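You operate a simulated robot arm through the tools that you are given. There is no shell and no other tool.

Carry out the task below with a simulated robot arm. There is one attempt and no reset: what you move stays moved.

JOB
Pour the red band bottle off into the reclaim drum.
Fine: cap off on to the stand, funnel lid open, tip the cradle till only dregs are left, then cradle upright and lid shut. Where these are worked on the way, their far stop is far enough and under half their travel is too little: funnel lid.
Where things are to end (x, y in the base frame): red cap within 0.08 m of [0.6, 0.32].

The check looks at the end state, three seconds after you hand in, the way a careful person would. Anything else that was tipped, shoved, dropped, spilled or broken makes it a failure. Lids that push on must go on centred and level and be pressed home; caps that screw on are set level and turned clockwise until they are tight.

ROBOT AND FRAMES
A 7-joint arm with a two-finger parallel gripper, fixed in place. Base frame: the origin is on the floor under the middle of its stand, x ahead of it, y to its left, z up. Readings come in m, degrees, newtons and seconds.
With the tool pointing down near the work surface it reaches from about 0.44 to 0.92 m from the base axis. Its first joint turns from -143.0 to 143.0 degrees. Payload 3 kg.
The tool frame sits at the grasp point between the pads (the TCP): z along the fingers, y along the line on which they close. The tips reach 0.03 m beyond it. The gripper opens to 0.094 m. The fingers are 0.028 m wide and 0.01 m thick; the gripper's body (0.05 by 0.096 m) begins 0.055 m behind the TCP.
Orientation is told as [roll, pitch, yaw] about the base's x, y, z axes, in that order, counted from this pose: with the fingers straight down and closing along the base's y, the tool's x points along the base's -x, its y along +y and its z along -z.

CONTROLS
- The arm moves only by the tool move_arm. Its argument "steps" is a list of rows, each a list of 7 numbers: the turn, a rotation vector about the tool's x, y, z in degrees, then the shift along the tool's x, y, z in m, then the finger opening in m, from 0 to 0.094. In form: [[rx, ry, rz, tx, ty, tz, claw], ...]. A call has 1 to 20 rows; each row is the pose to reach, as a shift and turn from the pose commanded when the call began, along the tool's axes at that moment. Each row takes 0.2 s and may step no farther than 0.05 m and 8.6 degrees from the row before; otherwise, or with a gripper value out of range, the whole call is refused. Where a pose cannot be reached the arm comes as near as it can. A force on the tool above 90 N (or 10 N above the force at the start of the call, whichever is more), or a blocked arm, ends the call early, and 0.2 s more pass. Each finger travels about 0.072 m/s and halts on what it meets, pressing with about 26 N; the grip force reading is that of the motor and also rises with nothing between the fingers. The clock runs only during rows and for 0.2 s after the last one: add rows that repeat a pose to give the fingers time. It gives the time, the measured TCP pose, the force on the tool (base axes), the opening and the grip force at its end, in the units of the frame above (readings bear some noise), with the torque about the TCP (base axes, N m) and any sound that the robot's microphone picked up, and new pictures: "show" is both (left out), scene, wrist or none.
- Cameras (640 x 400 px; columns grow to the right, rows downward): "scene" is fixed at [0.4077, -0.4955, 1.4598]; the picture's right is [0.85, -0.52, 0.00], its down [-0.21, -0.34, -0.92] and it looks along [0.48, 0.78, -0.40] (base axes); focal length 303 px, centre (320, 200). "wrist" rides on the gripper at [0.076, 0.014, -0.103] in the tool frame; the picture's right is [-0.18, 0.98, 0.00], its down [-0.75, -0.14, -0.64] and it looks along [-0.63, -0.12, 0.77] (tool axes); focal length 243 px, centre (320, 200). There is no depth. A picture from a camera that has moved, and an enlarged one, comes with that camera's place and axes in the base frame and with its lens. The place of the scene camera against the robot may be out by one fixed shift of up to 0.012 m in any direction.
- inspect(camera, box): a new picture of the part [left, top, right, bottom] of that camera's present view, enlarged. No time passes.
- finish_job(): hands the job in; it is judged then, once.

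Nothing tells you positions but the pictures and the camera data. Unless the task says otherwise, let go and move clear before handing in.

The tools are called after "Call:" as name(argument=value, ...) on one line, values as JSON. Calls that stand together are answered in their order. move_arm: Moves the arm, as the interface text tells. Its arguments: {"type":"object","properties":{"steps":{"type":"array","items":{"type":"array","items":{"type":"number"}}},"show":{"type":"string","enum":["both","scene","wrist","none"]}},"required":["steps"]} The other tools are called the same way: inspect (camera, box) takes an enlarged picture of a part of a camera's view; finish_job () hands the job in.

At the start:

```text
time_s: 0.0
eef_pos: [0.5103, -0.081, 1.3541]
ee_rot: [0.0, 0.0, -0.1]
contact_force: [-0.1, -0.3, -0.3]
moment: [0.0, 0.0, -0.03]
grip_width: 0.0938
grasp_force: 0.1
```

scene: 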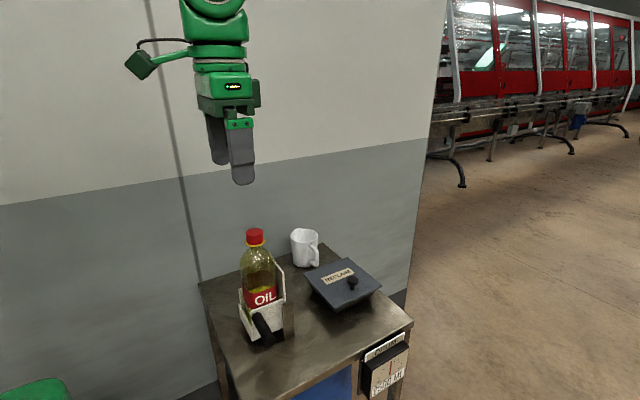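
wrist: 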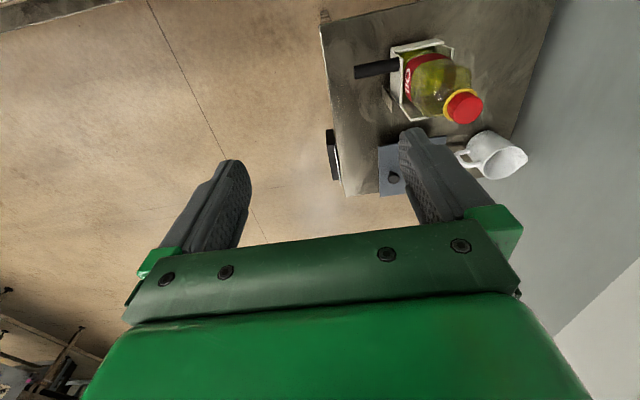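

I see a workbench with an oil bottle (red cap) in a cradle with a black handle, a white jug behind it, a dark funnel lid marked RECLAIM, and some instruction plate on the front. I'll look closer before moving.

Call:
inspect(camera="scene", box=[190, 210, 430, 400])

Call:
inspect(camera="wrist", box=[300, 0, 560, 220])

Call:
inspect(camera="scene", box=[340, 310, 430, 400])

Call:
inspect(camera="scene", box=[220, 220, 320, 360])

```text
2.11 times, centred on (310, 305) of scene
camera zoom: at [0.4077, -0.4955, 1.4598], right [0.85, -0.52, 0.0], down [-0.21, -0.34, -0.92], along [0.48, 0.78, -0.4], focal length 637 px, centre (341, -21)
```

zoom: 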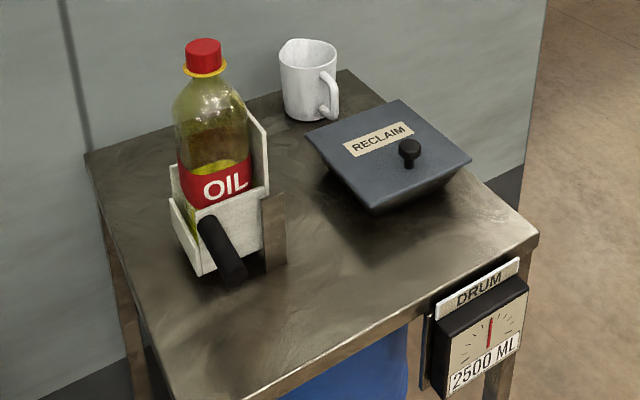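

```text
1.82 times, centred on (430, 110) of wrist
camera zoom: at [0.4349, -0.0668, 1.4541], right [0.18, 0.98, 0.0], down [0.75, -0.14, 0.64], along [0.63, -0.12, -0.77], focal length 441 px, centre (120, 364)
```

zoom: 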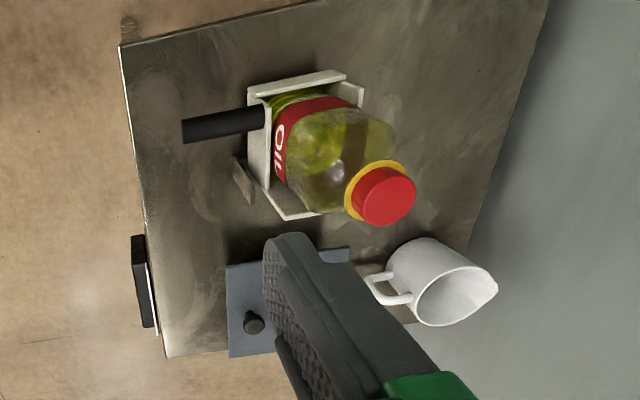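

```text
4.44 times, centred on (385, 355) of scene
camera zoom: at [0.4077, -0.4955, 1.4598], right [0.85, -0.52, 0.0], down [-0.21, -0.34, -0.92], along [0.48, 0.78, -0.4], focal length 1346 px, centre (31, -489)
```

zoom: 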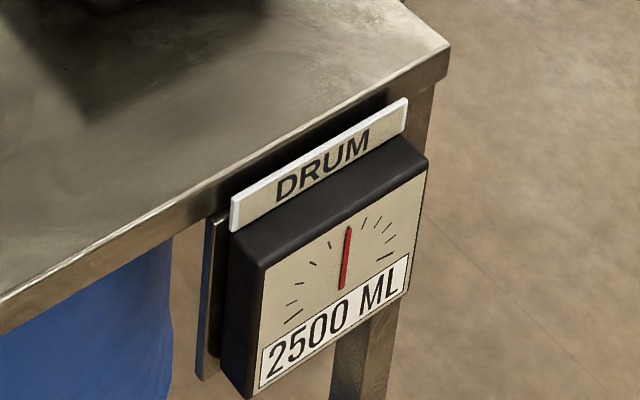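

```text
2.86 times, centred on (270, 290) of scene
camera zoom: at [0.4077, -0.4955, 1.4598], right [0.85, -0.52, 0.0], down [-0.21, -0.34, -0.92], along [0.48, 0.78, -0.4], focal length 865 px, centre (463, -57)
```

zoom: 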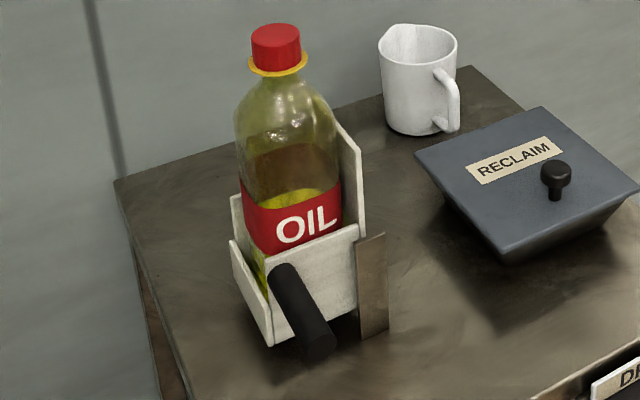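

The table top is near z≈0.79, the bottle cap is around (0.61, 0.14, 1.08), and the funnel lid knob is around (0.87, 0.07, 0.88). The lid is hinged on its +y side, and the jug stands near (0.85, 0.35). I'll move the wrist camera to get better views.

Call:
move_arm(steps=[[0, 0, 0, 0.01, 0.04, 0.015, 0.094], [0, 0, 0, 0.02, 0.08, 0.03, 0.094], [0, 0, 0, 0.03, 0.12, 0.045, 0.094], [0, 0, 0, 0.04, 0.16, 0.06, 0.094], [0, 0, 0, 0.04, 0.2, 0.074, 0.094], [0, 0, 0, 0.04, 0.2, 0.074, 0.094]])

```text
time_s: 1.4
eef_pos: [0.4712, 0.1197, 1.2803]
ee_rot: [0.2, 0.0, -0.2]
contact_force: [-0.1, 0.8, -0.1]
moment: [0.01, 0.0, 0.02]
grip_width: 0.0941
grasp_force: 0.1
camera wrist: at [0.3953, 0.1335, 1.3798], right [0.18, 0.98, 0.0], down [0.75, -0.14, 0.64], along [0.63, -0.12, -0.77], focal length 243 px, centre (320, 200)
```

scene: 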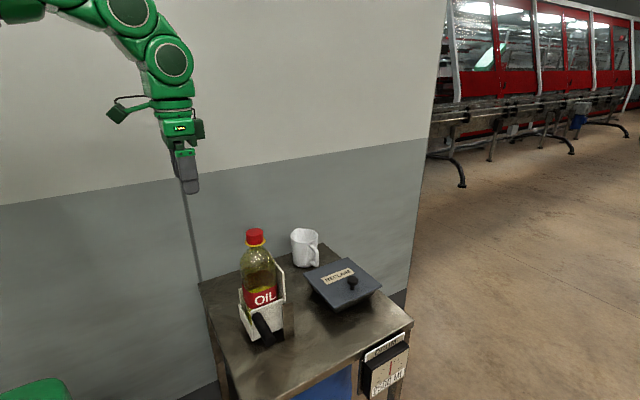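
wrist: 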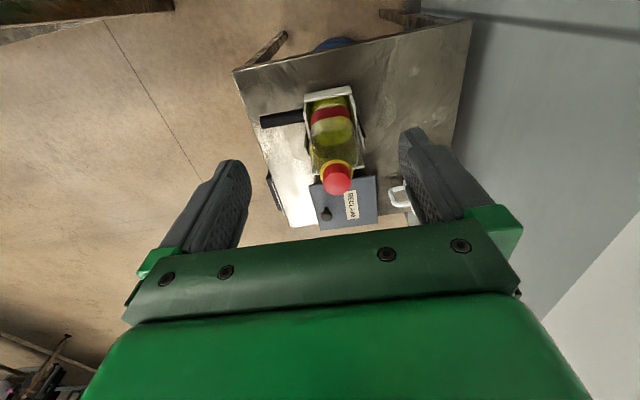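

The wrist camera now looks onto the bottle, cradle and handle. I'll enlarge this view to find the cap and handle.

Call:
inspect(camera="wrist", box=[230, 30, 480, 230])

Call:
inspect(camera="wrist", box=[290, 140, 390, 240])

```text
2.00 times, centred on (355, 130) of wrist
camera zoom: at [0.3953, 0.1335, 1.3798], right [0.18, 0.98, 0.0], down [0.75, -0.14, 0.64], along [0.63, -0.12, -0.77], focal length 485 px, centre (250, 340)
```

zoom: 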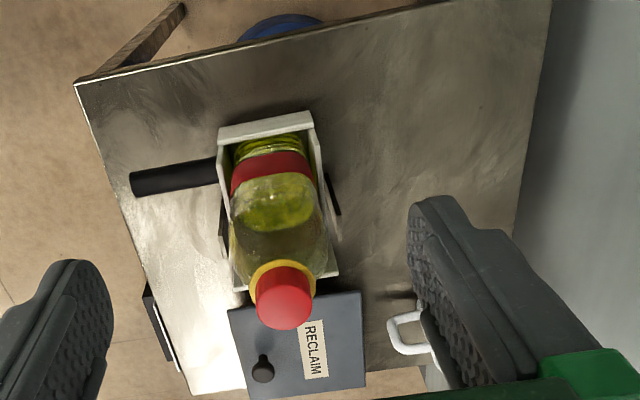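

```text
4.00 times, centred on (340, 190) of wrist
camera zoom: at [0.3953, 0.1335, 1.3798], right [0.18, 0.98, 0.0], down [0.75, -0.14, 0.64], along [0.63, -0.12, -0.77], focal length 970 px, centre (240, 240)
```

zoom: 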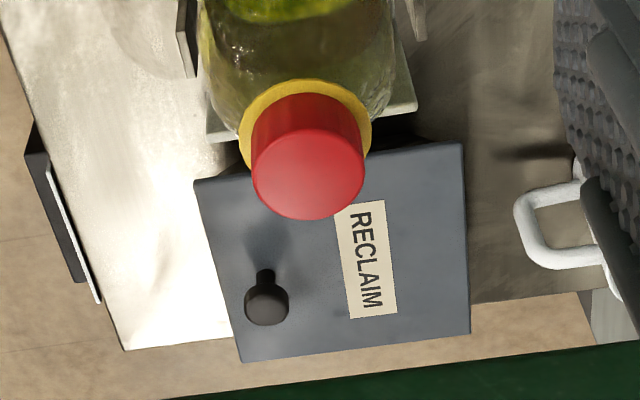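

The cap top is at about (0.603, 0.121, 1.10) with radius ≈0.02. The handle runs along y at (0.57, −0.02…0.066, 0.90) and the pivot is near x≈0.65. I'll move above the cap and look again.

Call:
move_arm(steps=[[0, 0, 0, -0.045, 0.0, 0.02, 0.08], [0, 0, 0, -0.09, 0.0, 0.04, 0.07], [0, 0, 0, -0.132, 0.001, 0.06, 0.07], [0, 0, 0, -0.132, 0.001, 0.08, 0.07], [0, 0, 0, -0.132, 0.001, 0.08, 0.07]])

Call:
inspect(camera="wrist", box=[200, 60, 460, 220])

Call:
inspect(camera="scene", box=[190, 130, 330, 270])

```text
time_s: 2.6
eef_pos: [0.602, 0.1193, 1.1988]
ee_rot: [0.0, 0.1, -0.1]
contact_force: [0.1, -0.4, -0.6]
moment: [0.0, 0.01, -0.02]
grip_width: 0.0701
grasp_force: 0.0
camera wrist: at [0.5263, 0.133, 1.3002], right [0.18, 0.98, 0.0], down [0.75, -0.14, 0.64], along [0.63, -0.12, -0.77], focal length 243 px, centre (320, 200)
```

scene: 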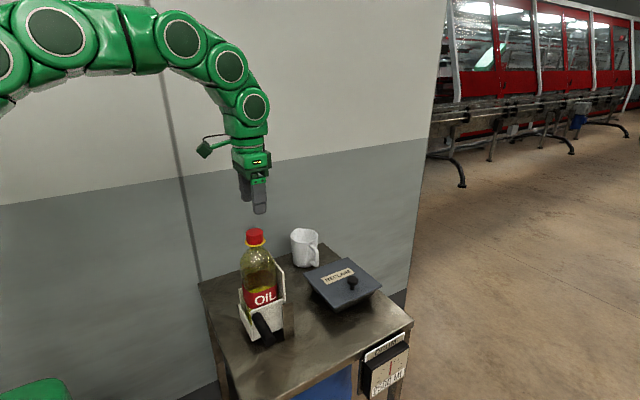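
wrist: 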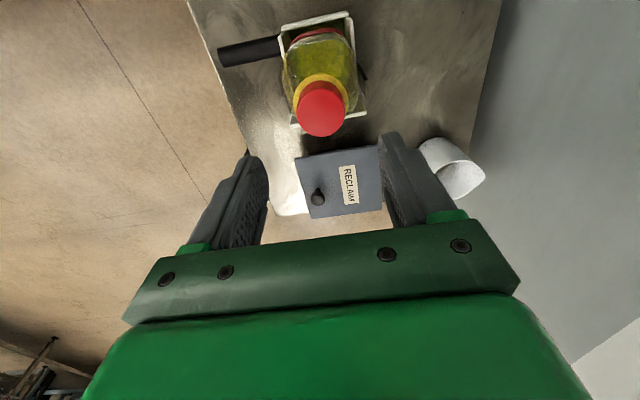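

```text
2.46 times, centred on (330, 140) of wrist
camera zoom: at [0.5263, 0.133, 1.3002], right [0.18, 0.98, 0.0], down [0.75, -0.14, 0.64], along [0.63, -0.12, -0.77], focal length 597 px, centre (295, 348)
```

zoom: 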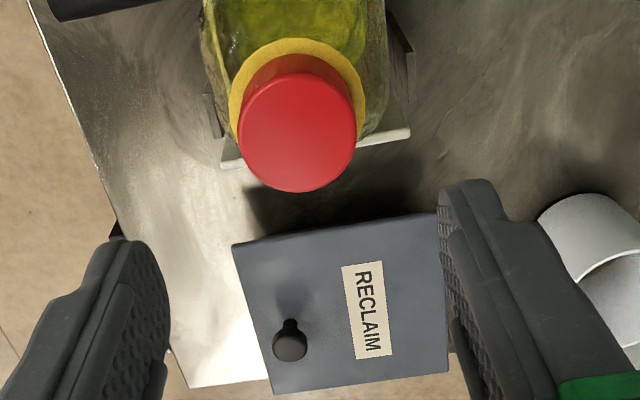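

```text
2.86 times, centred on (260, 200) of scene
camera zoom: at [0.4077, -0.4955, 1.4598], right [0.85, -0.52, 0.0], down [-0.21, -0.34, -0.92], along [0.48, 0.78, -0.4], focal length 865 px, centre (491, 200)
```

zoom: 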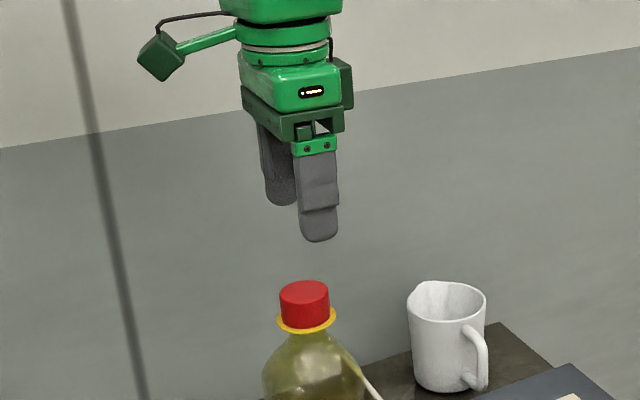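

The cap is centred at about (0.598, 0.120) with its top at z≈1.10. I'll rotate the wrist clockwise while still above it, to wind up room for unscrewing counterclockwise and to test the joint range.

Call:
move_arm(steps=[[0, 0, 8.5, 0, 0, 0, 0.07], [0, 0, 17, 0, 0, 0, 0.07], [0, 0, 25.5, 0, 0, 0, 0.07], [0, 0, 34, 0, 0, 0, 0.07], [0, 0, 42.5, 0, 0, 0, 0.07], [0, 0, 51, 0, 0, 0, 0.07], [0, 0, 59.5, 0, 0, 0, 0.07], [0, 0, 68, 0, 0, 0, 0.07], [0, 0, 76.5, 0, 0, 0, 0.07], [0, 0, 85, 0, 0, 0, 0.07], [0, 0, 93.5, 0, 0, 0, 0.07], [0, 0, 102, 0, 0, 0, 0.07], [0, 0, 110.5, 0, 0, 0, 0.07], [0, 0, 119, 0, 0, 0, 0.07], [0, 0, 127.5, 0, 0, 0, 0.07], [0, 0, 127.5, 0, 0, 0, 0.07]])

```text
time_s: 6.0
eef_pos: [0.6027, 0.1201, 1.1988]
ee_rot: [0.0, 0.1, -127.7]
contact_force: [0.9, 0.3, -0.2]
moment: [-0.01, 0.02, 0.03]
grip_width: 0.07
grasp_force: 0.1
camera wrist: at [0.6614, 0.1715, 1.2998], right [0.67, -0.75, 0.0], down [-0.57, -0.51, 0.64], along [-0.48, -0.43, -0.77], focal length 243 px, centre (320, 200)
```

scene: 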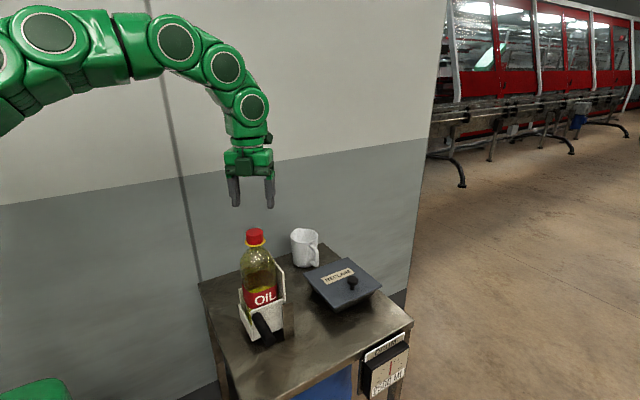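
wrist: 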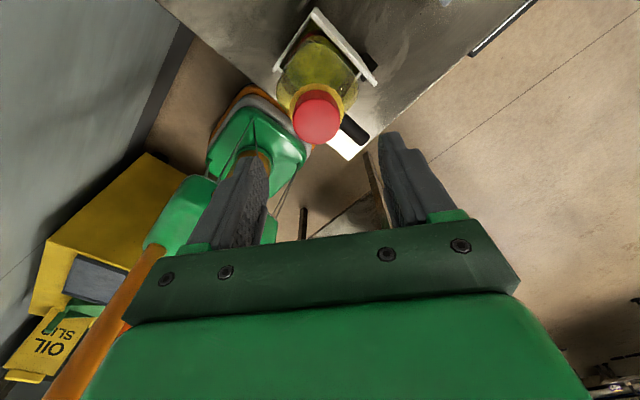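

The wrist reached yaw −127.7°. I'll enlarge this opposite view of the cap to refine its centre.

Call:
inspect(camera="wrist", box=[250, 60, 410, 160])

Call:
inspect(camera="scene", box=[200, 140, 320, 280])

```text
4.00 times, centred on (330, 110) of wrist
camera zoom: at [0.6614, 0.1715, 1.2998], right [0.67, -0.75, 0.0], down [-0.57, -0.51, 0.64], along [-0.48, -0.43, -0.77], focal length 970 px, centre (280, 560)
```

zoom: 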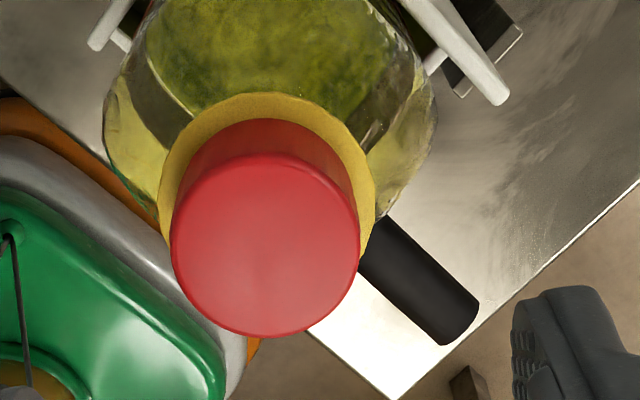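

```text
2.86 times, centred on (260, 210) of scene
camera zoom: at [0.4077, -0.4955, 1.4598], right [0.85, -0.52, 0.0], down [-0.21, -0.34, -0.92], along [0.48, 0.78, -0.4], focal length 865 px, centre (491, 171)
```

zoom: 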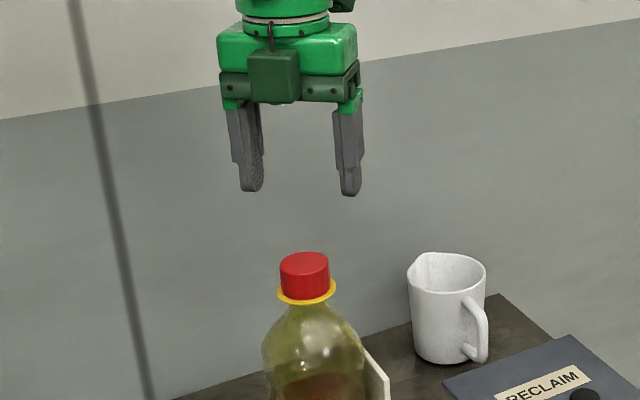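

The two opposite views agree: the cap centre is (0.599, 0.120), its top is at 1.099, and the yellow ring is at about 1.07. I'll lower so the fingertips stop just above the ring, then look.

Call:
move_arm(steps=[[0, 0, 0, -0.0023, -0.0029, 0.03, 0.07], [0, 0, 0, -0.0023, -0.0029, 0.06, 0.07], [0, 0, 0, -0.0023, -0.0029, 0.08, 0.07], [0, 0, 0, -0.0023, -0.0029, 0.092, 0.07], [0, 0, 0, -0.0023, -0.0029, 0.092, 0.07]])

Call:
inspect(camera="scene", box=[200, 180, 310, 280])

Call:
inspect(camera="wrist", box=[200, 100, 460, 260])

```text
time_s: 7.2
eef_pos: [0.5995, 0.1206, 1.1079]
ee_rot: [0.0, 0.0, -127.6]
contact_force: [0.5, 0.7, -1.0]
moment: [-0.02, 0.01, -0.01]
grip_width: 0.0699
grasp_force: 0.0
camera wrist: at [0.6586, 0.1718, 1.2081], right [0.67, -0.74, 0.0], down [-0.57, -0.51, 0.64], along [-0.48, -0.43, -0.77], focal length 243 px, centre (320, 200)
```

scene: 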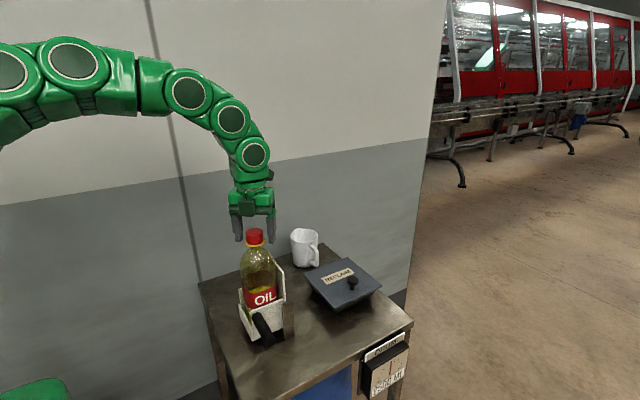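
wrist: 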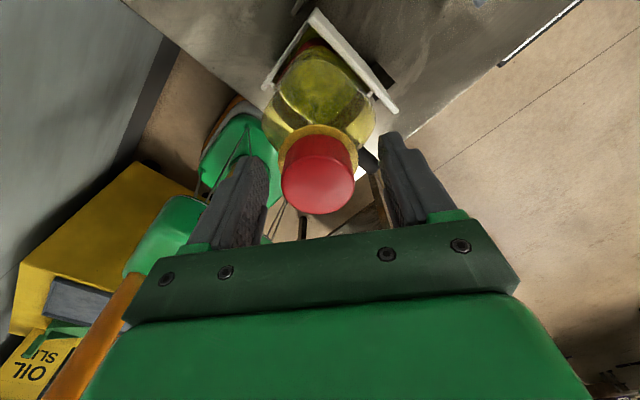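

```text
4.00 times, centred on (255, 230) of scene
camera zoom: at [0.4077, -0.4955, 1.4598], right [0.85, -0.52, 0.0], down [-0.21, -0.34, -0.92], along [0.48, 0.78, -0.4], focal length 1211 px, centre (580, 80)
```

zoom: 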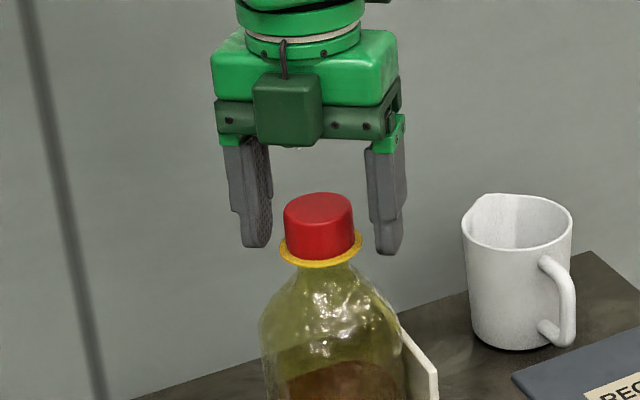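

```text
2.46 times, centred on (330, 180) of wrist
camera zoom: at [0.6586, 0.1718, 1.2081], right [0.67, -0.74, 0.0], down [-0.57, -0.51, 0.64], along [-0.48, -0.43, -0.77], focal length 597 px, centre (295, 249)
```

zoom: 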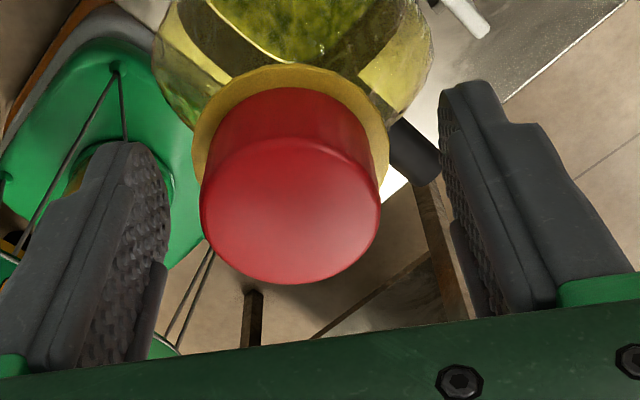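

The tips may be right at ring level, so I'll raise about 6 mm before closing to grip only the cap. The width reading will confirm it (0.04 is the cap, 0.052 is the ring).

Call:
move_arm(steps=[[0, 0, 0, 0, 0, -0.006, 0.07], [0, 0, 0, 0, 0, -0.006, 0.05], [0, 0, 0, 0, 0, -0.006, 0.036], [0, 0, 0, 0, 0, -0.006, 0.03], [0, 0, 0, 0, 0, -0.006, 0.03], [0, 0, 0, 0, 0, -0.006, 0.03]])

Call:
inspect(camera="scene", box=[200, 180, 310, 280])

```text
time_s: 8.6
eef_pos: [0.5995, 0.1196, 1.1133]
ee_rot: [0.1, 0.0, -127.5]
contact_force: [0.2, -0.3, 0.5]
moment: [-0.18, -0.11, -0.03]
grip_width: 0.0385
grasp_force: 25.7
camera wrist: at [0.6584, 0.1718, 1.2142], right [0.67, -0.74, 0.0], down [-0.57, -0.51, 0.64], along [-0.48, -0.43, -0.77], focal length 243 px, centre (320, 200)
```

scene: 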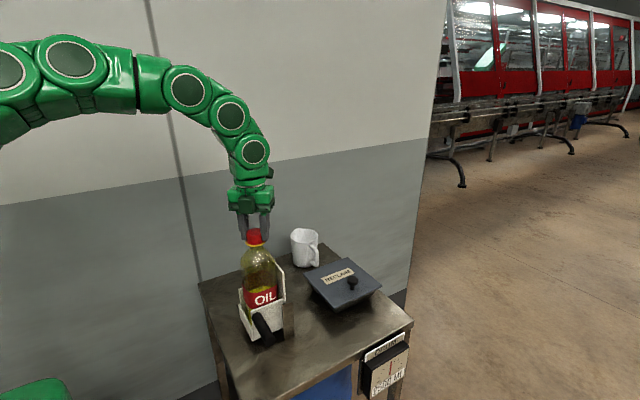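
wrist: 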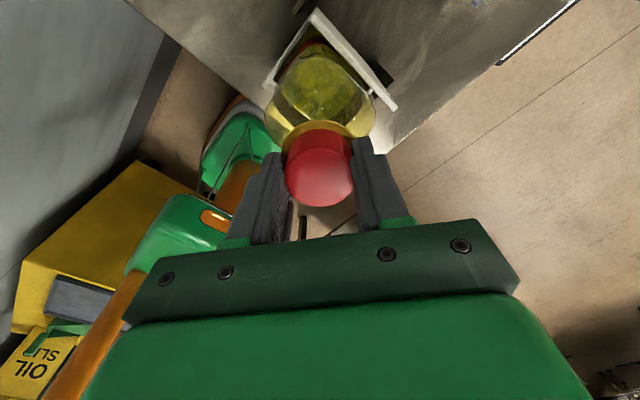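

```text
4.00 times, centred on (255, 230) of scene
camera zoom: at [0.4077, -0.4955, 1.4598], right [0.85, -0.52, 0.0], down [-0.21, -0.34, -0.92], along [0.48, 0.78, -0.4], focal length 1211 px, centre (580, 80)
```

zoom: 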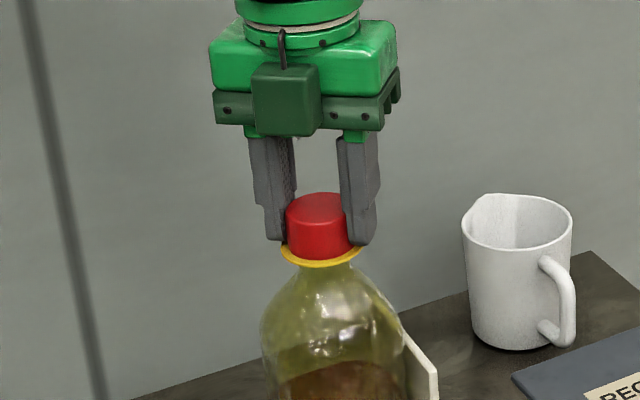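

Width 0.0385 confirms the grip is on the cap. I'll begin unscrewing counterclockwise, watching torque and force.

Call:
move_arm(steps=[[0, 0, -8, 0, 0, -0.006, 0.03], [0, 0, -16, 0, 0, -0.006, 0.03], [0, 0, -24, 0, 0, -0.006, 0.03], [0, 0, -32, 0, 0, -0.006, 0.03], [0, 0, -40, 0, 0, -0.006, 0.03], [0, 0, -48, 0, 0, -0.006, 0.03], [0, 0, -56, 0, 0, -0.006, 0.03], [0, 0, -60, 0, 0, -0.006, 0.03]])

```text
time_s: 10.4
eef_pos: [0.5981, 0.1202, 1.1181]
ee_rot: [0.0, -0.1, -67.4]
contact_force: [0.2, 3.1, -2.1]
moment: [0.64, -0.21, 0.0]
grip_width: 0.0386
grasp_force: 26.5
camera wrist: at [0.5836, 0.1957, 1.2202], right [0.98, 0.21, 0.0], down [0.16, -0.75, 0.64], along [0.13, -0.63, -0.77], focal length 243 px, centre (320, 200)
```

scene: 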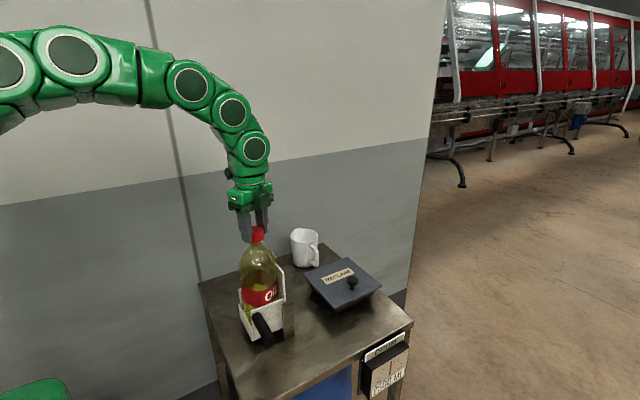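
wrist: 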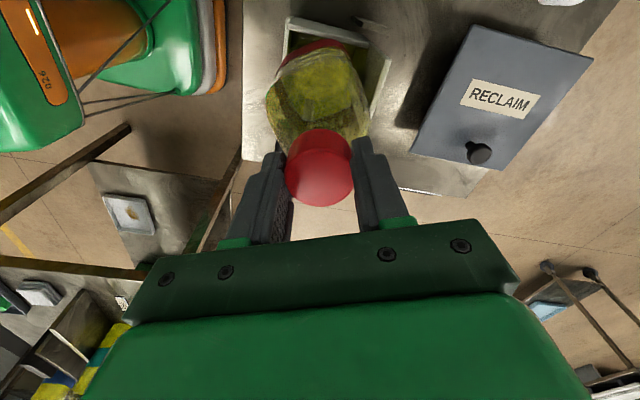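

I accidentally kept a −6 mm z term, which lifted the tool slightly, and the bottle label looks shifted. I'll inspect whether the bottle turned or rose.

Call:
inspect(camera="scene", box=[210, 200, 310, 350])

Call:
inspect(camera="wrist", box=[220, 0, 440, 220])

```text
2.67 times, centred on (260, 275) of scene
camera zoom: at [0.4077, -0.4955, 1.4598], right [0.85, -0.52, 0.0], down [-0.21, -0.34, -0.92], along [0.48, 0.78, -0.4], focal length 807 px, centre (480, 0)
```

zoom: 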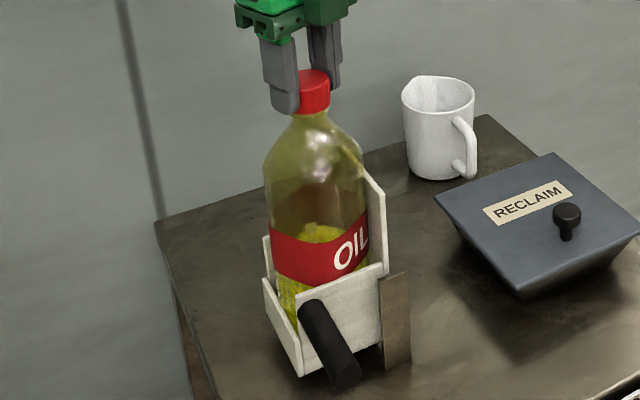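

```text
1.82 times, centred on (330, 110) of wrist
camera zoom: at [0.5836, 0.1957, 1.2202], right [0.98, 0.21, 0.0], down [0.16, -0.75, 0.64], along [0.13, -0.63, -0.77], focal length 441 px, centre (302, 364)
```

zoom: 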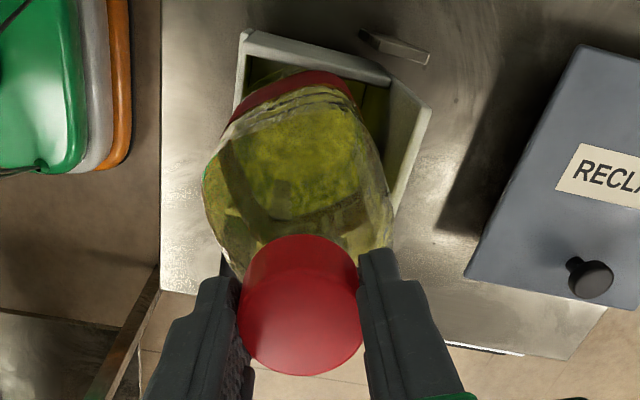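

Call:
inspect(camera="scene", box=[230, 210, 290, 270])

Call:
inspect(camera="wrist", box=[260, 100, 380, 210])

Call:
inspect(camera="scene", box=[220, 260, 310, 350])

```text
6.67 times, centred on (260, 240) of scene
camera zoom: at [0.4077, -0.4955, 1.4598], right [0.85, -0.52, 0.0], down [-0.21, -0.34, -0.92], along [0.48, 0.78, -0.4], focal length 2018 px, centre (720, -67)
```

zoom: 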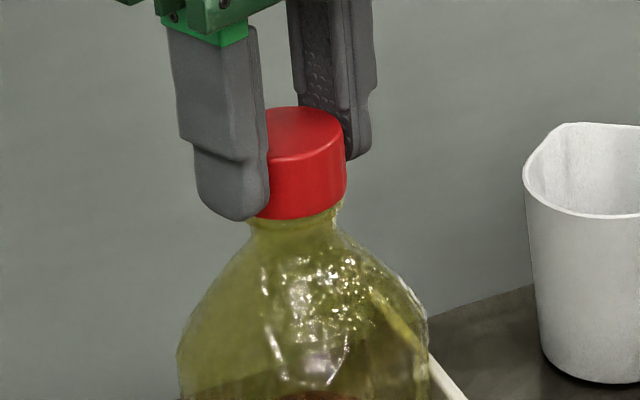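

```text
3.64 times, centred on (320, 155) of wrist
camera zoom: at [0.5836, 0.1957, 1.2202], right [0.98, 0.21, 0.0], down [0.16, -0.75, 0.64], along [0.13, -0.63, -0.77], focal length 882 px, centre (320, 364)
```

zoom: 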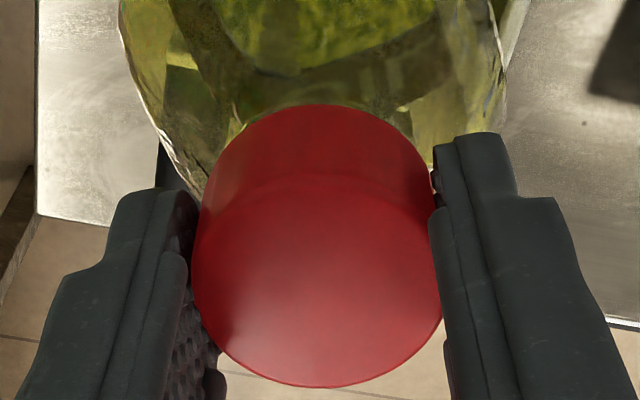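

```text
4.44 times, centred on (265, 305) of scene
camera zoom: at [0.4077, -0.4955, 1.4598], right [0.85, -0.52, 0.0], down [-0.21, -0.34, -0.92], along [0.48, 0.78, -0.4], focal length 1346 px, centre (564, -267)
```

zoom: 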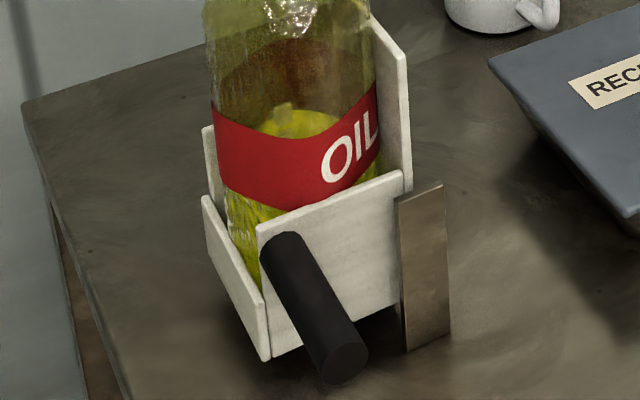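

The bottle turned about 28° inside the cradle until it jammed, and my z slip lifted it about 6 mm. I'll lower it back down by that amount and check the force.

Call:
move_arm(steps=[[0, 0, 0, 0, 0, 0.003, 0.03], [0, 0, 0, 0, 0, 0.006, 0.03], [0, 0, 0, 0, 0, 0.006, 0.03]])

Call:
inspect(camera="scene", box=[220, 260, 310, 350])

Call:
inspect(camera="scene", box=[230, 210, 290, 270])

```text
time_s: 11.2
eef_pos: [0.5987, 0.1208, 1.113]
ee_rot: [0.0, 0.0, -67.6]
contact_force: [-2.7, 1.2, 11.7]
moment: [0.11, -0.03, -0.01]
grip_width: 0.0386
grasp_force: 26.3
camera wrist: at [0.5834, 0.1956, 1.2144], right [0.98, 0.21, 0.0], down [0.16, -0.75, 0.64], along [0.13, -0.63, -0.77], focal length 243 px, centre (320, 200)
```

scene: 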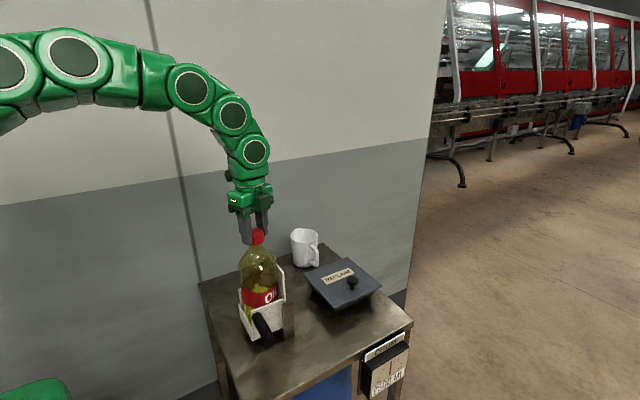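
wrist: 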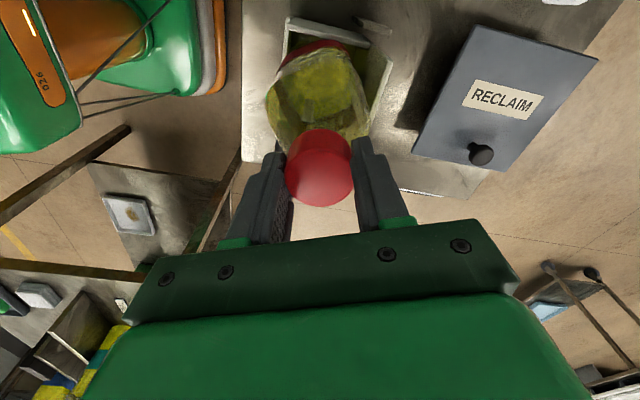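

```text
4.44 times, centred on (265, 305) of scene
camera zoom: at [0.4077, -0.4955, 1.4598], right [0.85, -0.52, 0.0], down [-0.21, -0.34, -0.92], along [0.48, 0.78, -0.4], focal length 1346 px, centre (564, -267)
```

zoom: 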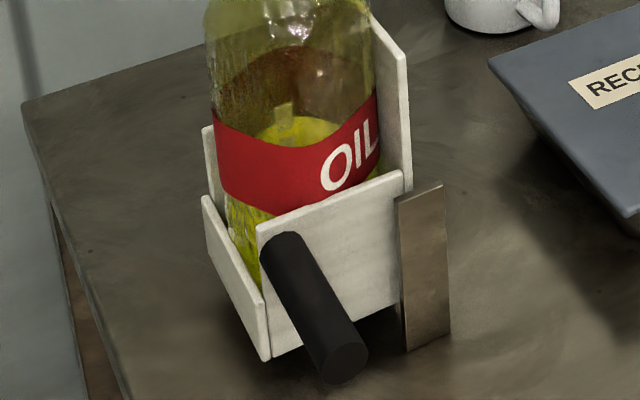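

```text
6.67 times, centred on (260, 240) of scene
camera zoom: at [0.4077, -0.4955, 1.4598], right [0.85, -0.52, 0.0], down [-0.21, -0.34, -0.92], along [0.48, 0.78, -0.4], focal length 2018 px, centre (720, -67)
```

zoom: 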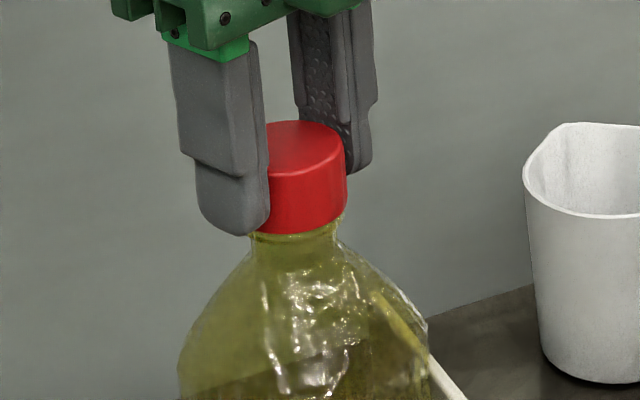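

Contact is back (about 12 N down), so the bottle is seated. I'll continue turning counterclockwise with a slight upward allowance.

Call:
move_arm(steps=[[0, 0, -8, 0, 0, -0.001, 0.03], [0, 0, -16, 0, 0, -0.001, 0.03], [0, 0, -24, 0, 0, -0.001, 0.03], [0, 0, -32, 0, 0, -0.0015, 0.03], [0, 0, -40, 0, 0, -0.0015, 0.03], [0, 0, -48, 0, 0, -0.0015, 0.03], [0, 0, -56, 0, 0, -0.002, 0.03], [0, 0, -64, 0, 0, -0.002, 0.03], [0, 0, -68, 0, 0, -0.002, 0.03]])

Call:
inspect(camera="scene", box=[210, 210, 310, 350])

Call:
inspect(camera="scene", box=[230, 210, 290, 270])

```text
time_s: 13.2
eef_pos: [0.5983, 0.12, 1.1148]
ee_rot: [0.0, 0.1, 0.5]
contact_force: [-2.3, 0.3, -0.7]
moment: [0.22, 0.16, -0.02]
grip_width: 0.0385
grasp_force: 26.4
camera wrist: at [0.5232, 0.1335, 1.2161], right [0.17, 0.98, 0.0], down [0.76, -0.13, 0.64], along [0.63, -0.11, -0.77], focal length 243 px, centre (320, 200)
```

scene: 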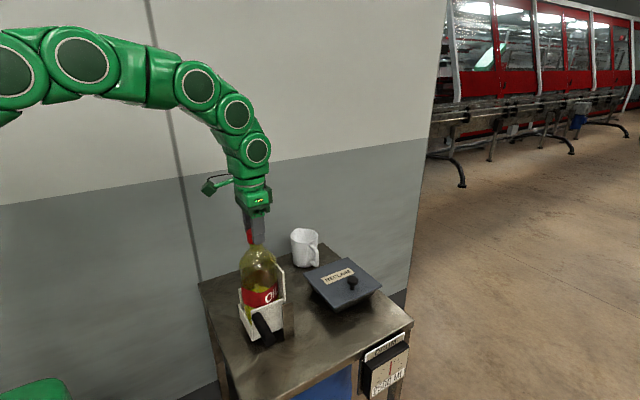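
wrist: 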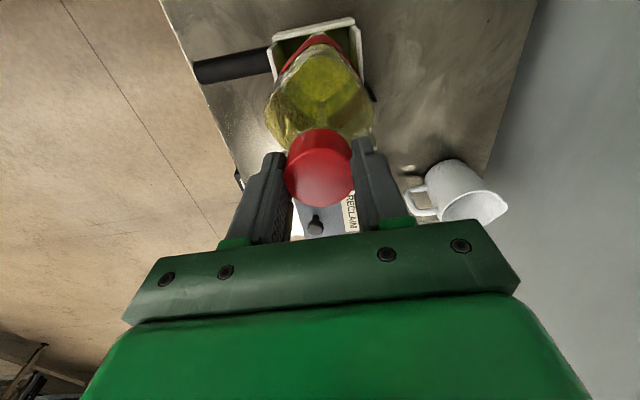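

```text
2.86 times, centred on (260, 280) of scene
camera zoom: at [0.4077, -0.4955, 1.4598], right [0.85, -0.52, 0.0], down [-0.21, -0.34, -0.92], along [0.48, 0.78, -0.4], focal length 865 px, centre (491, -29)
```

zoom: 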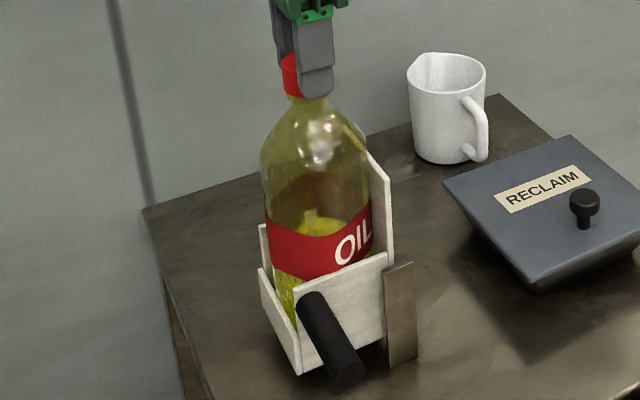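

```text
6.67 times, centred on (260, 240) of scene
camera zoom: at [0.4077, -0.4955, 1.4598], right [0.85, -0.52, 0.0], down [-0.21, -0.34, -0.92], along [0.48, 0.78, -0.4], focal length 2018 px, centre (720, -67)
```

zoom: 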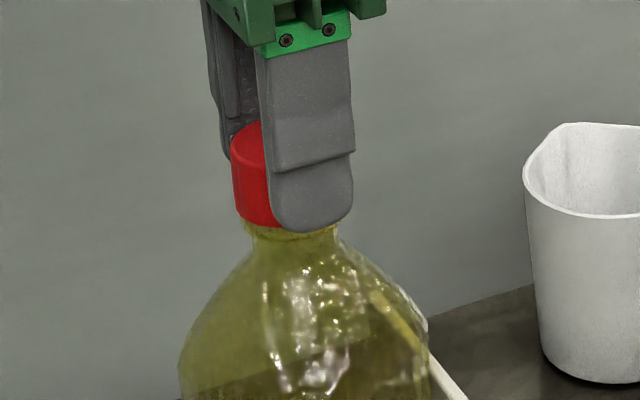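

The bottle stayed put this time while the cap turned, so it is unscrewing. I'll continue turning counterclockwise.

Call:
move_arm(steps=[[0, 0, -8, 0, 0, 0, 0.03], [0, 0, -16, 0, 0, -0.0005, 0.03], [0, 0, -24, 0, 0, -0.0005, 0.03], [0, 0, -32, 0, 0, -0.001, 0.03], [0, 0, -40, 0, 0, -0.001, 0.03], [0, 0, -48, 0, 0, -0.001, 0.03], [0, 0, -56, 0, 0, -0.0015, 0.03], [0, 0, -64, 0, 0, -0.0015, 0.03], [0, 0, -72, 0, 0, -0.0015, 0.03], [0, 0, -80, 0, 0, -0.002, 0.03], [0, 0, -88, 0, 0, -0.002, 0.03], [0, 0, -96, 0, 0, -0.002, 0.03], [0, 0, -104, 0, 0, -0.0025, 0.03], [0, 0, -112, 0, 0, -0.0025, 0.03], [0, 0, -120, 0, 0, -0.003, 0.03], [0, 0, -128, 0, 0, -0.003, 0.03]])

Call:
inspect(camera="scene", box=[210, 210, 310, 350])

Call:
inspect(camera="scene", box=[230, 210, 290, 270])

```text
time_s: 16.6
eef_pos: [0.5983, 0.1209, 1.1171]
ee_rot: [0.0, 0.1, 128.6]
contact_force: [-0.6, -0.8, -3.7]
moment: [-0.04, 0.11, -0.02]
grip_width: 0.0383
grasp_force: 26.3
camera wrist: at [0.6359, 0.0514, 1.2192], right [-0.88, -0.47, 0.0], down [-0.36, 0.68, 0.64], along [-0.3, 0.57, -0.77], focal length 243 px, centre (320, 200)
```

scene: 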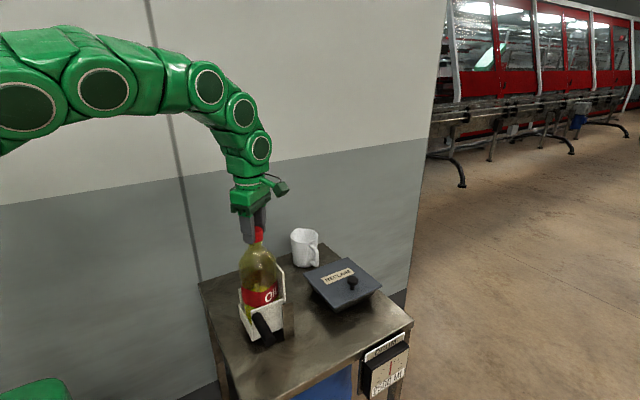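
wrist: 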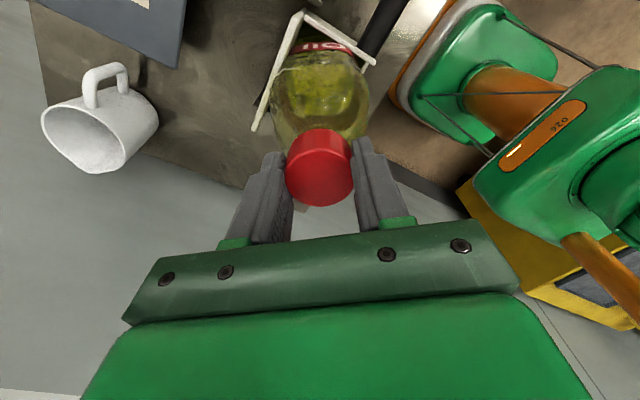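

```text
2.86 times, centred on (260, 280) of scene
camera zoom: at [0.4077, -0.4955, 1.4598], right [0.85, -0.52, 0.0], down [-0.21, -0.34, -0.92], along [0.48, 0.78, -0.4], focal length 865 px, centre (491, -29)
```

zoom: 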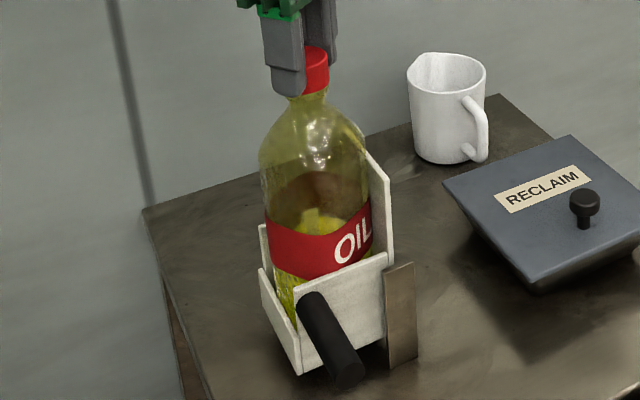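

```text
6.67 times, centred on (260, 240) of scene
camera zoom: at [0.4077, -0.4955, 1.4598], right [0.85, -0.52, 0.0], down [-0.21, -0.34, -0.92], along [0.48, 0.78, -0.4], focal length 2018 px, centre (720, -67)
```

zoom: 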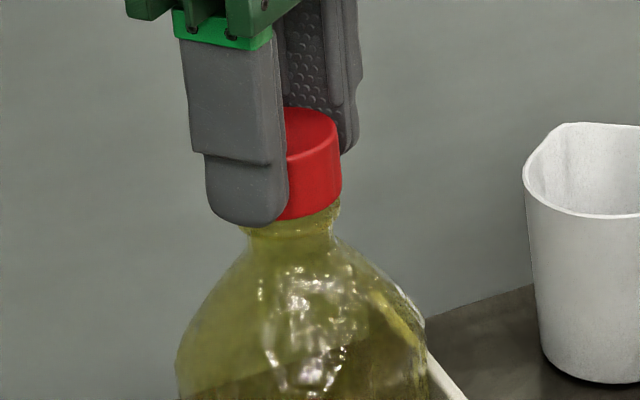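

The bottle isn't rotating, but it's being lifted slightly (−3.7 N), so the thread hasn't released yet. I'll ease down a little and turn a bit further before regripping.

Call:
move_arm(steps=[[0, 0, 0, 0, 0, 0.002, 0.03], [0, 0, -8, 0, 0, 0.002, 0.03], [0, 0, -16, 0, 0, 0.002, 0.03], [0, 0, -24, 0, 0, 0.002, 0.03], [0, 0, -32, 0, 0, 0.002, 0.03], [0, 0, -40, 0, 0, 0.002, 0.03]], show="none")

```text
time_s: 18.0
eef_pos: [0.5985, 0.1194, 1.1156]
ee_rot: [0.0, 0.0, 168.6]
contact_force: [2.3, -0.5, 21.0]
moment: [-0.27, -0.04, -0.06]
grip_width: 0.0385
grasp_force: 26.2
```

There's +21 N upward now, so the cap has risen along its thread. I'll open, unwind the wrist and regrip for another turn.

Call:
move_arm(steps=[[0, 0, 0, 0, 0, -0.001, 0.05], [0, 0, 0, 0, 0, -0.001, 0.07], [0, 0, 0, 0, 0, -0.001, 0.07], [0, 0, 8.5, 0, 0, -0.001, 0.07], [0, 0, 17, 0, 0, -0.001, 0.07], [0, 0, 25.5, 0, 0, -0.001, 0.07], [0, 0, 34, 0, 0, -0.001, 0.07], [0, 0, 42.5, 0, 0, -0.001, 0.07], [0, 0, 51, 0, 0, -0.001, 0.07], [0, 0, 59.5, 0, 0, -0.001, 0.07], [0, 0, 68, 0, 0, -0.001, 0.07], [0, 0, 76.5, 0, 0, -0.001, 0.07], [0, 0, 85, 0, 0, -0.001, 0.07], [0, 0, 93.5, 0, 0, -0.001, 0.07], [0, 0, 102, 0, 0, -0.001, 0.07], [0, 0, 110.5, 0, 0, -0.001, 0.07], [0, 0, 119, 0, 0, -0.001, 0.07], [0, 0, 127.5, 0, 0, -0.001, 0.07], [0, 0, 136, 0, 0, -0.001, 0.07], [0, 0, 144.5, 0, 0, -0.001, 0.07]])

Call:
inspect(camera="scene", box=[230, 210, 290, 270])

Call:
inspect(camera="scene", box=[210, 210, 310, 350])

```text
time_s: 22.2
eef_pos: [0.5987, 0.1205, 1.1176]
ee_rot: [0.0, 0.0, 23.8]
contact_force: [0.0, 0.1, 0.0]
moment: [0.02, -0.01, 0.01]
grip_width: 0.0701
grasp_force: 0.0
camera wrist: at [0.5243, 0.1022, 1.2181], right [-0.23, 0.97, 0.0], down [0.75, 0.18, 0.64], along [0.63, 0.15, -0.77], focal length 243 px, centre (320, 200)
```

scene: 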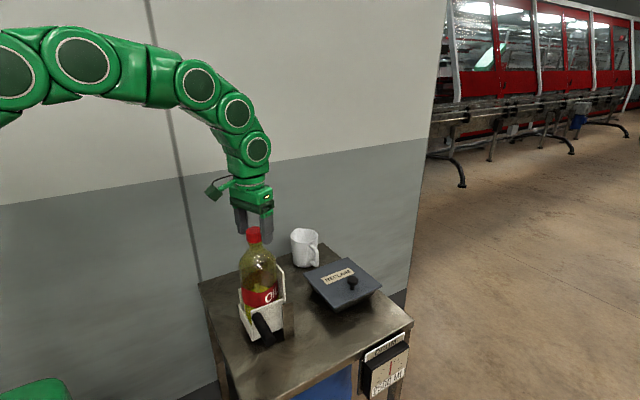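
wrist: 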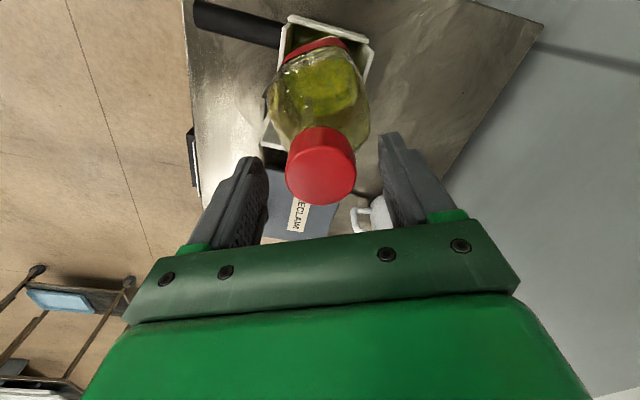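

```text
6.67 times, centred on (260, 240) of scene
camera zoom: at [0.4077, -0.4955, 1.4598], right [0.85, -0.52, 0.0], down [-0.21, -0.34, -0.92], along [0.48, 0.78, -0.4], focal length 2018 px, centre (720, -67)
```

zoom: 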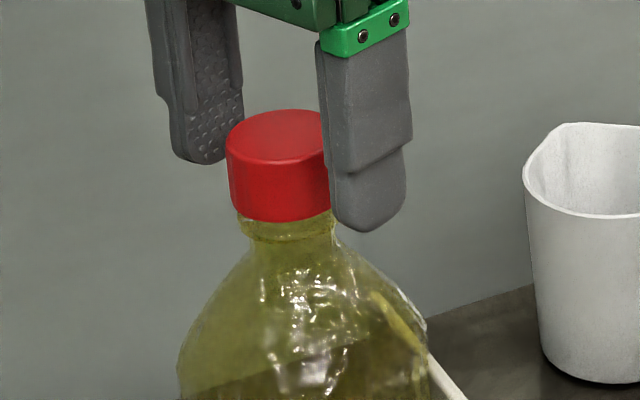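

```text
2.86 times, centred on (260, 280) of scene
camera zoom: at [0.4077, -0.4955, 1.4598], right [0.85, -0.52, 0.0], down [-0.21, -0.34, -0.92], along [0.48, 0.78, -0.4], focal length 865 px, centre (491, -29)
```

zoom: 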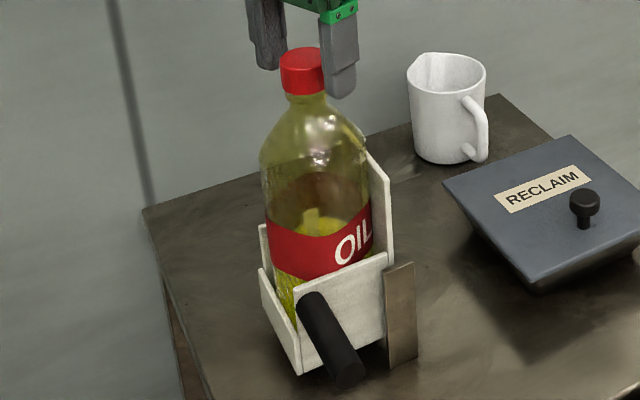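

The cap sits visibly higher now, so it's partly unscrewed. I'll finish unwinding the wrist and regrip.

Call:
move_arm(steps=[[0, 0, 8.5, 0, 0, 0, 0.07], [0, 0, 17, 0, 0, 0, 0.07], [0, 0, 25.5, 0, 0, 0, 0.07], [0, 0, 34, 0, 0, 0, 0.07], [0, 0, 42.5, 0, 0, 0, 0.07], [0, 0, 51, 0, 0, 0, 0.07], [0, 0, 59.5, 0, 0, 0, 0.07], [0, 0, 68, 0, 0, 0, 0.07], [0, 0, 76.5, 0, 0, 0, 0.07], [0, 0, 85, 0, 0, 0, 0.07], [0, 0, 93.5, 0, 0, 0, 0.07], [0, 0, 102, 0, 0, 0, 0.07], [0, 0, 110.5, 0, 0, 0, 0.07], [0, 0, 119, 0, 0, 0, 0.07], [0, 0, 127.5, 0, 0, 0, 0.07], [0, 0, 136, 0, 0, 0, 0.07], [0, 0, 144.5, 0, 0, 0, 0.07], [0, 0, 152, 0, 0, 0, 0.07], [0, 0, 152, 0, 0, 0, 0.07]], show="none")

Call:
move_arm(steps=[[0, 0, 0, 0, 0, 0, 0.05], [0, 0, 0, 0, 0, 0, 0.036], [0, 0, 0, 0, 0, 0, 0.03], [0, 0, 0, 0, 0, 0, 0.03], [0, 0, 0, 0, 0, 0, 0.03]])

```text
time_s: 26.2
eef_pos: [0.5987, 0.1193, 1.1164]
ee_rot: [0.0, -0.1, -128.1]
contact_force: [0.3, -0.9, -0.1]
moment: [-0.03, 0.01, -0.02]
grip_width: 0.07
grasp_force: 0.0
```

```text
time_s: 27.4
eef_pos: [0.5985, 0.1197, 1.1166]
ee_rot: [0.1, 0.0, -128.0]
contact_force: [-2.0, 0.3, 1.3]
moment: [0.11, 0.13, 0.02]
grip_width: 0.0388
grasp_force: 25.9
camera wrist: at [0.6577, 0.1709, 1.2178], right [0.66, -0.75, 0.0], down [-0.58, -0.51, 0.64], along [-0.48, -0.42, -0.77], focal length 243 px, centre (320, 200)
```

scene: 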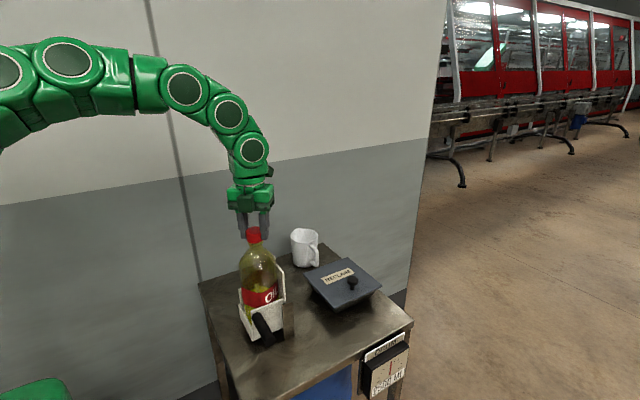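
wrist: 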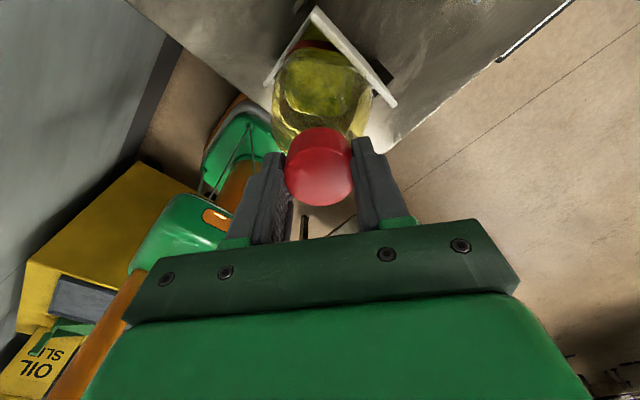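

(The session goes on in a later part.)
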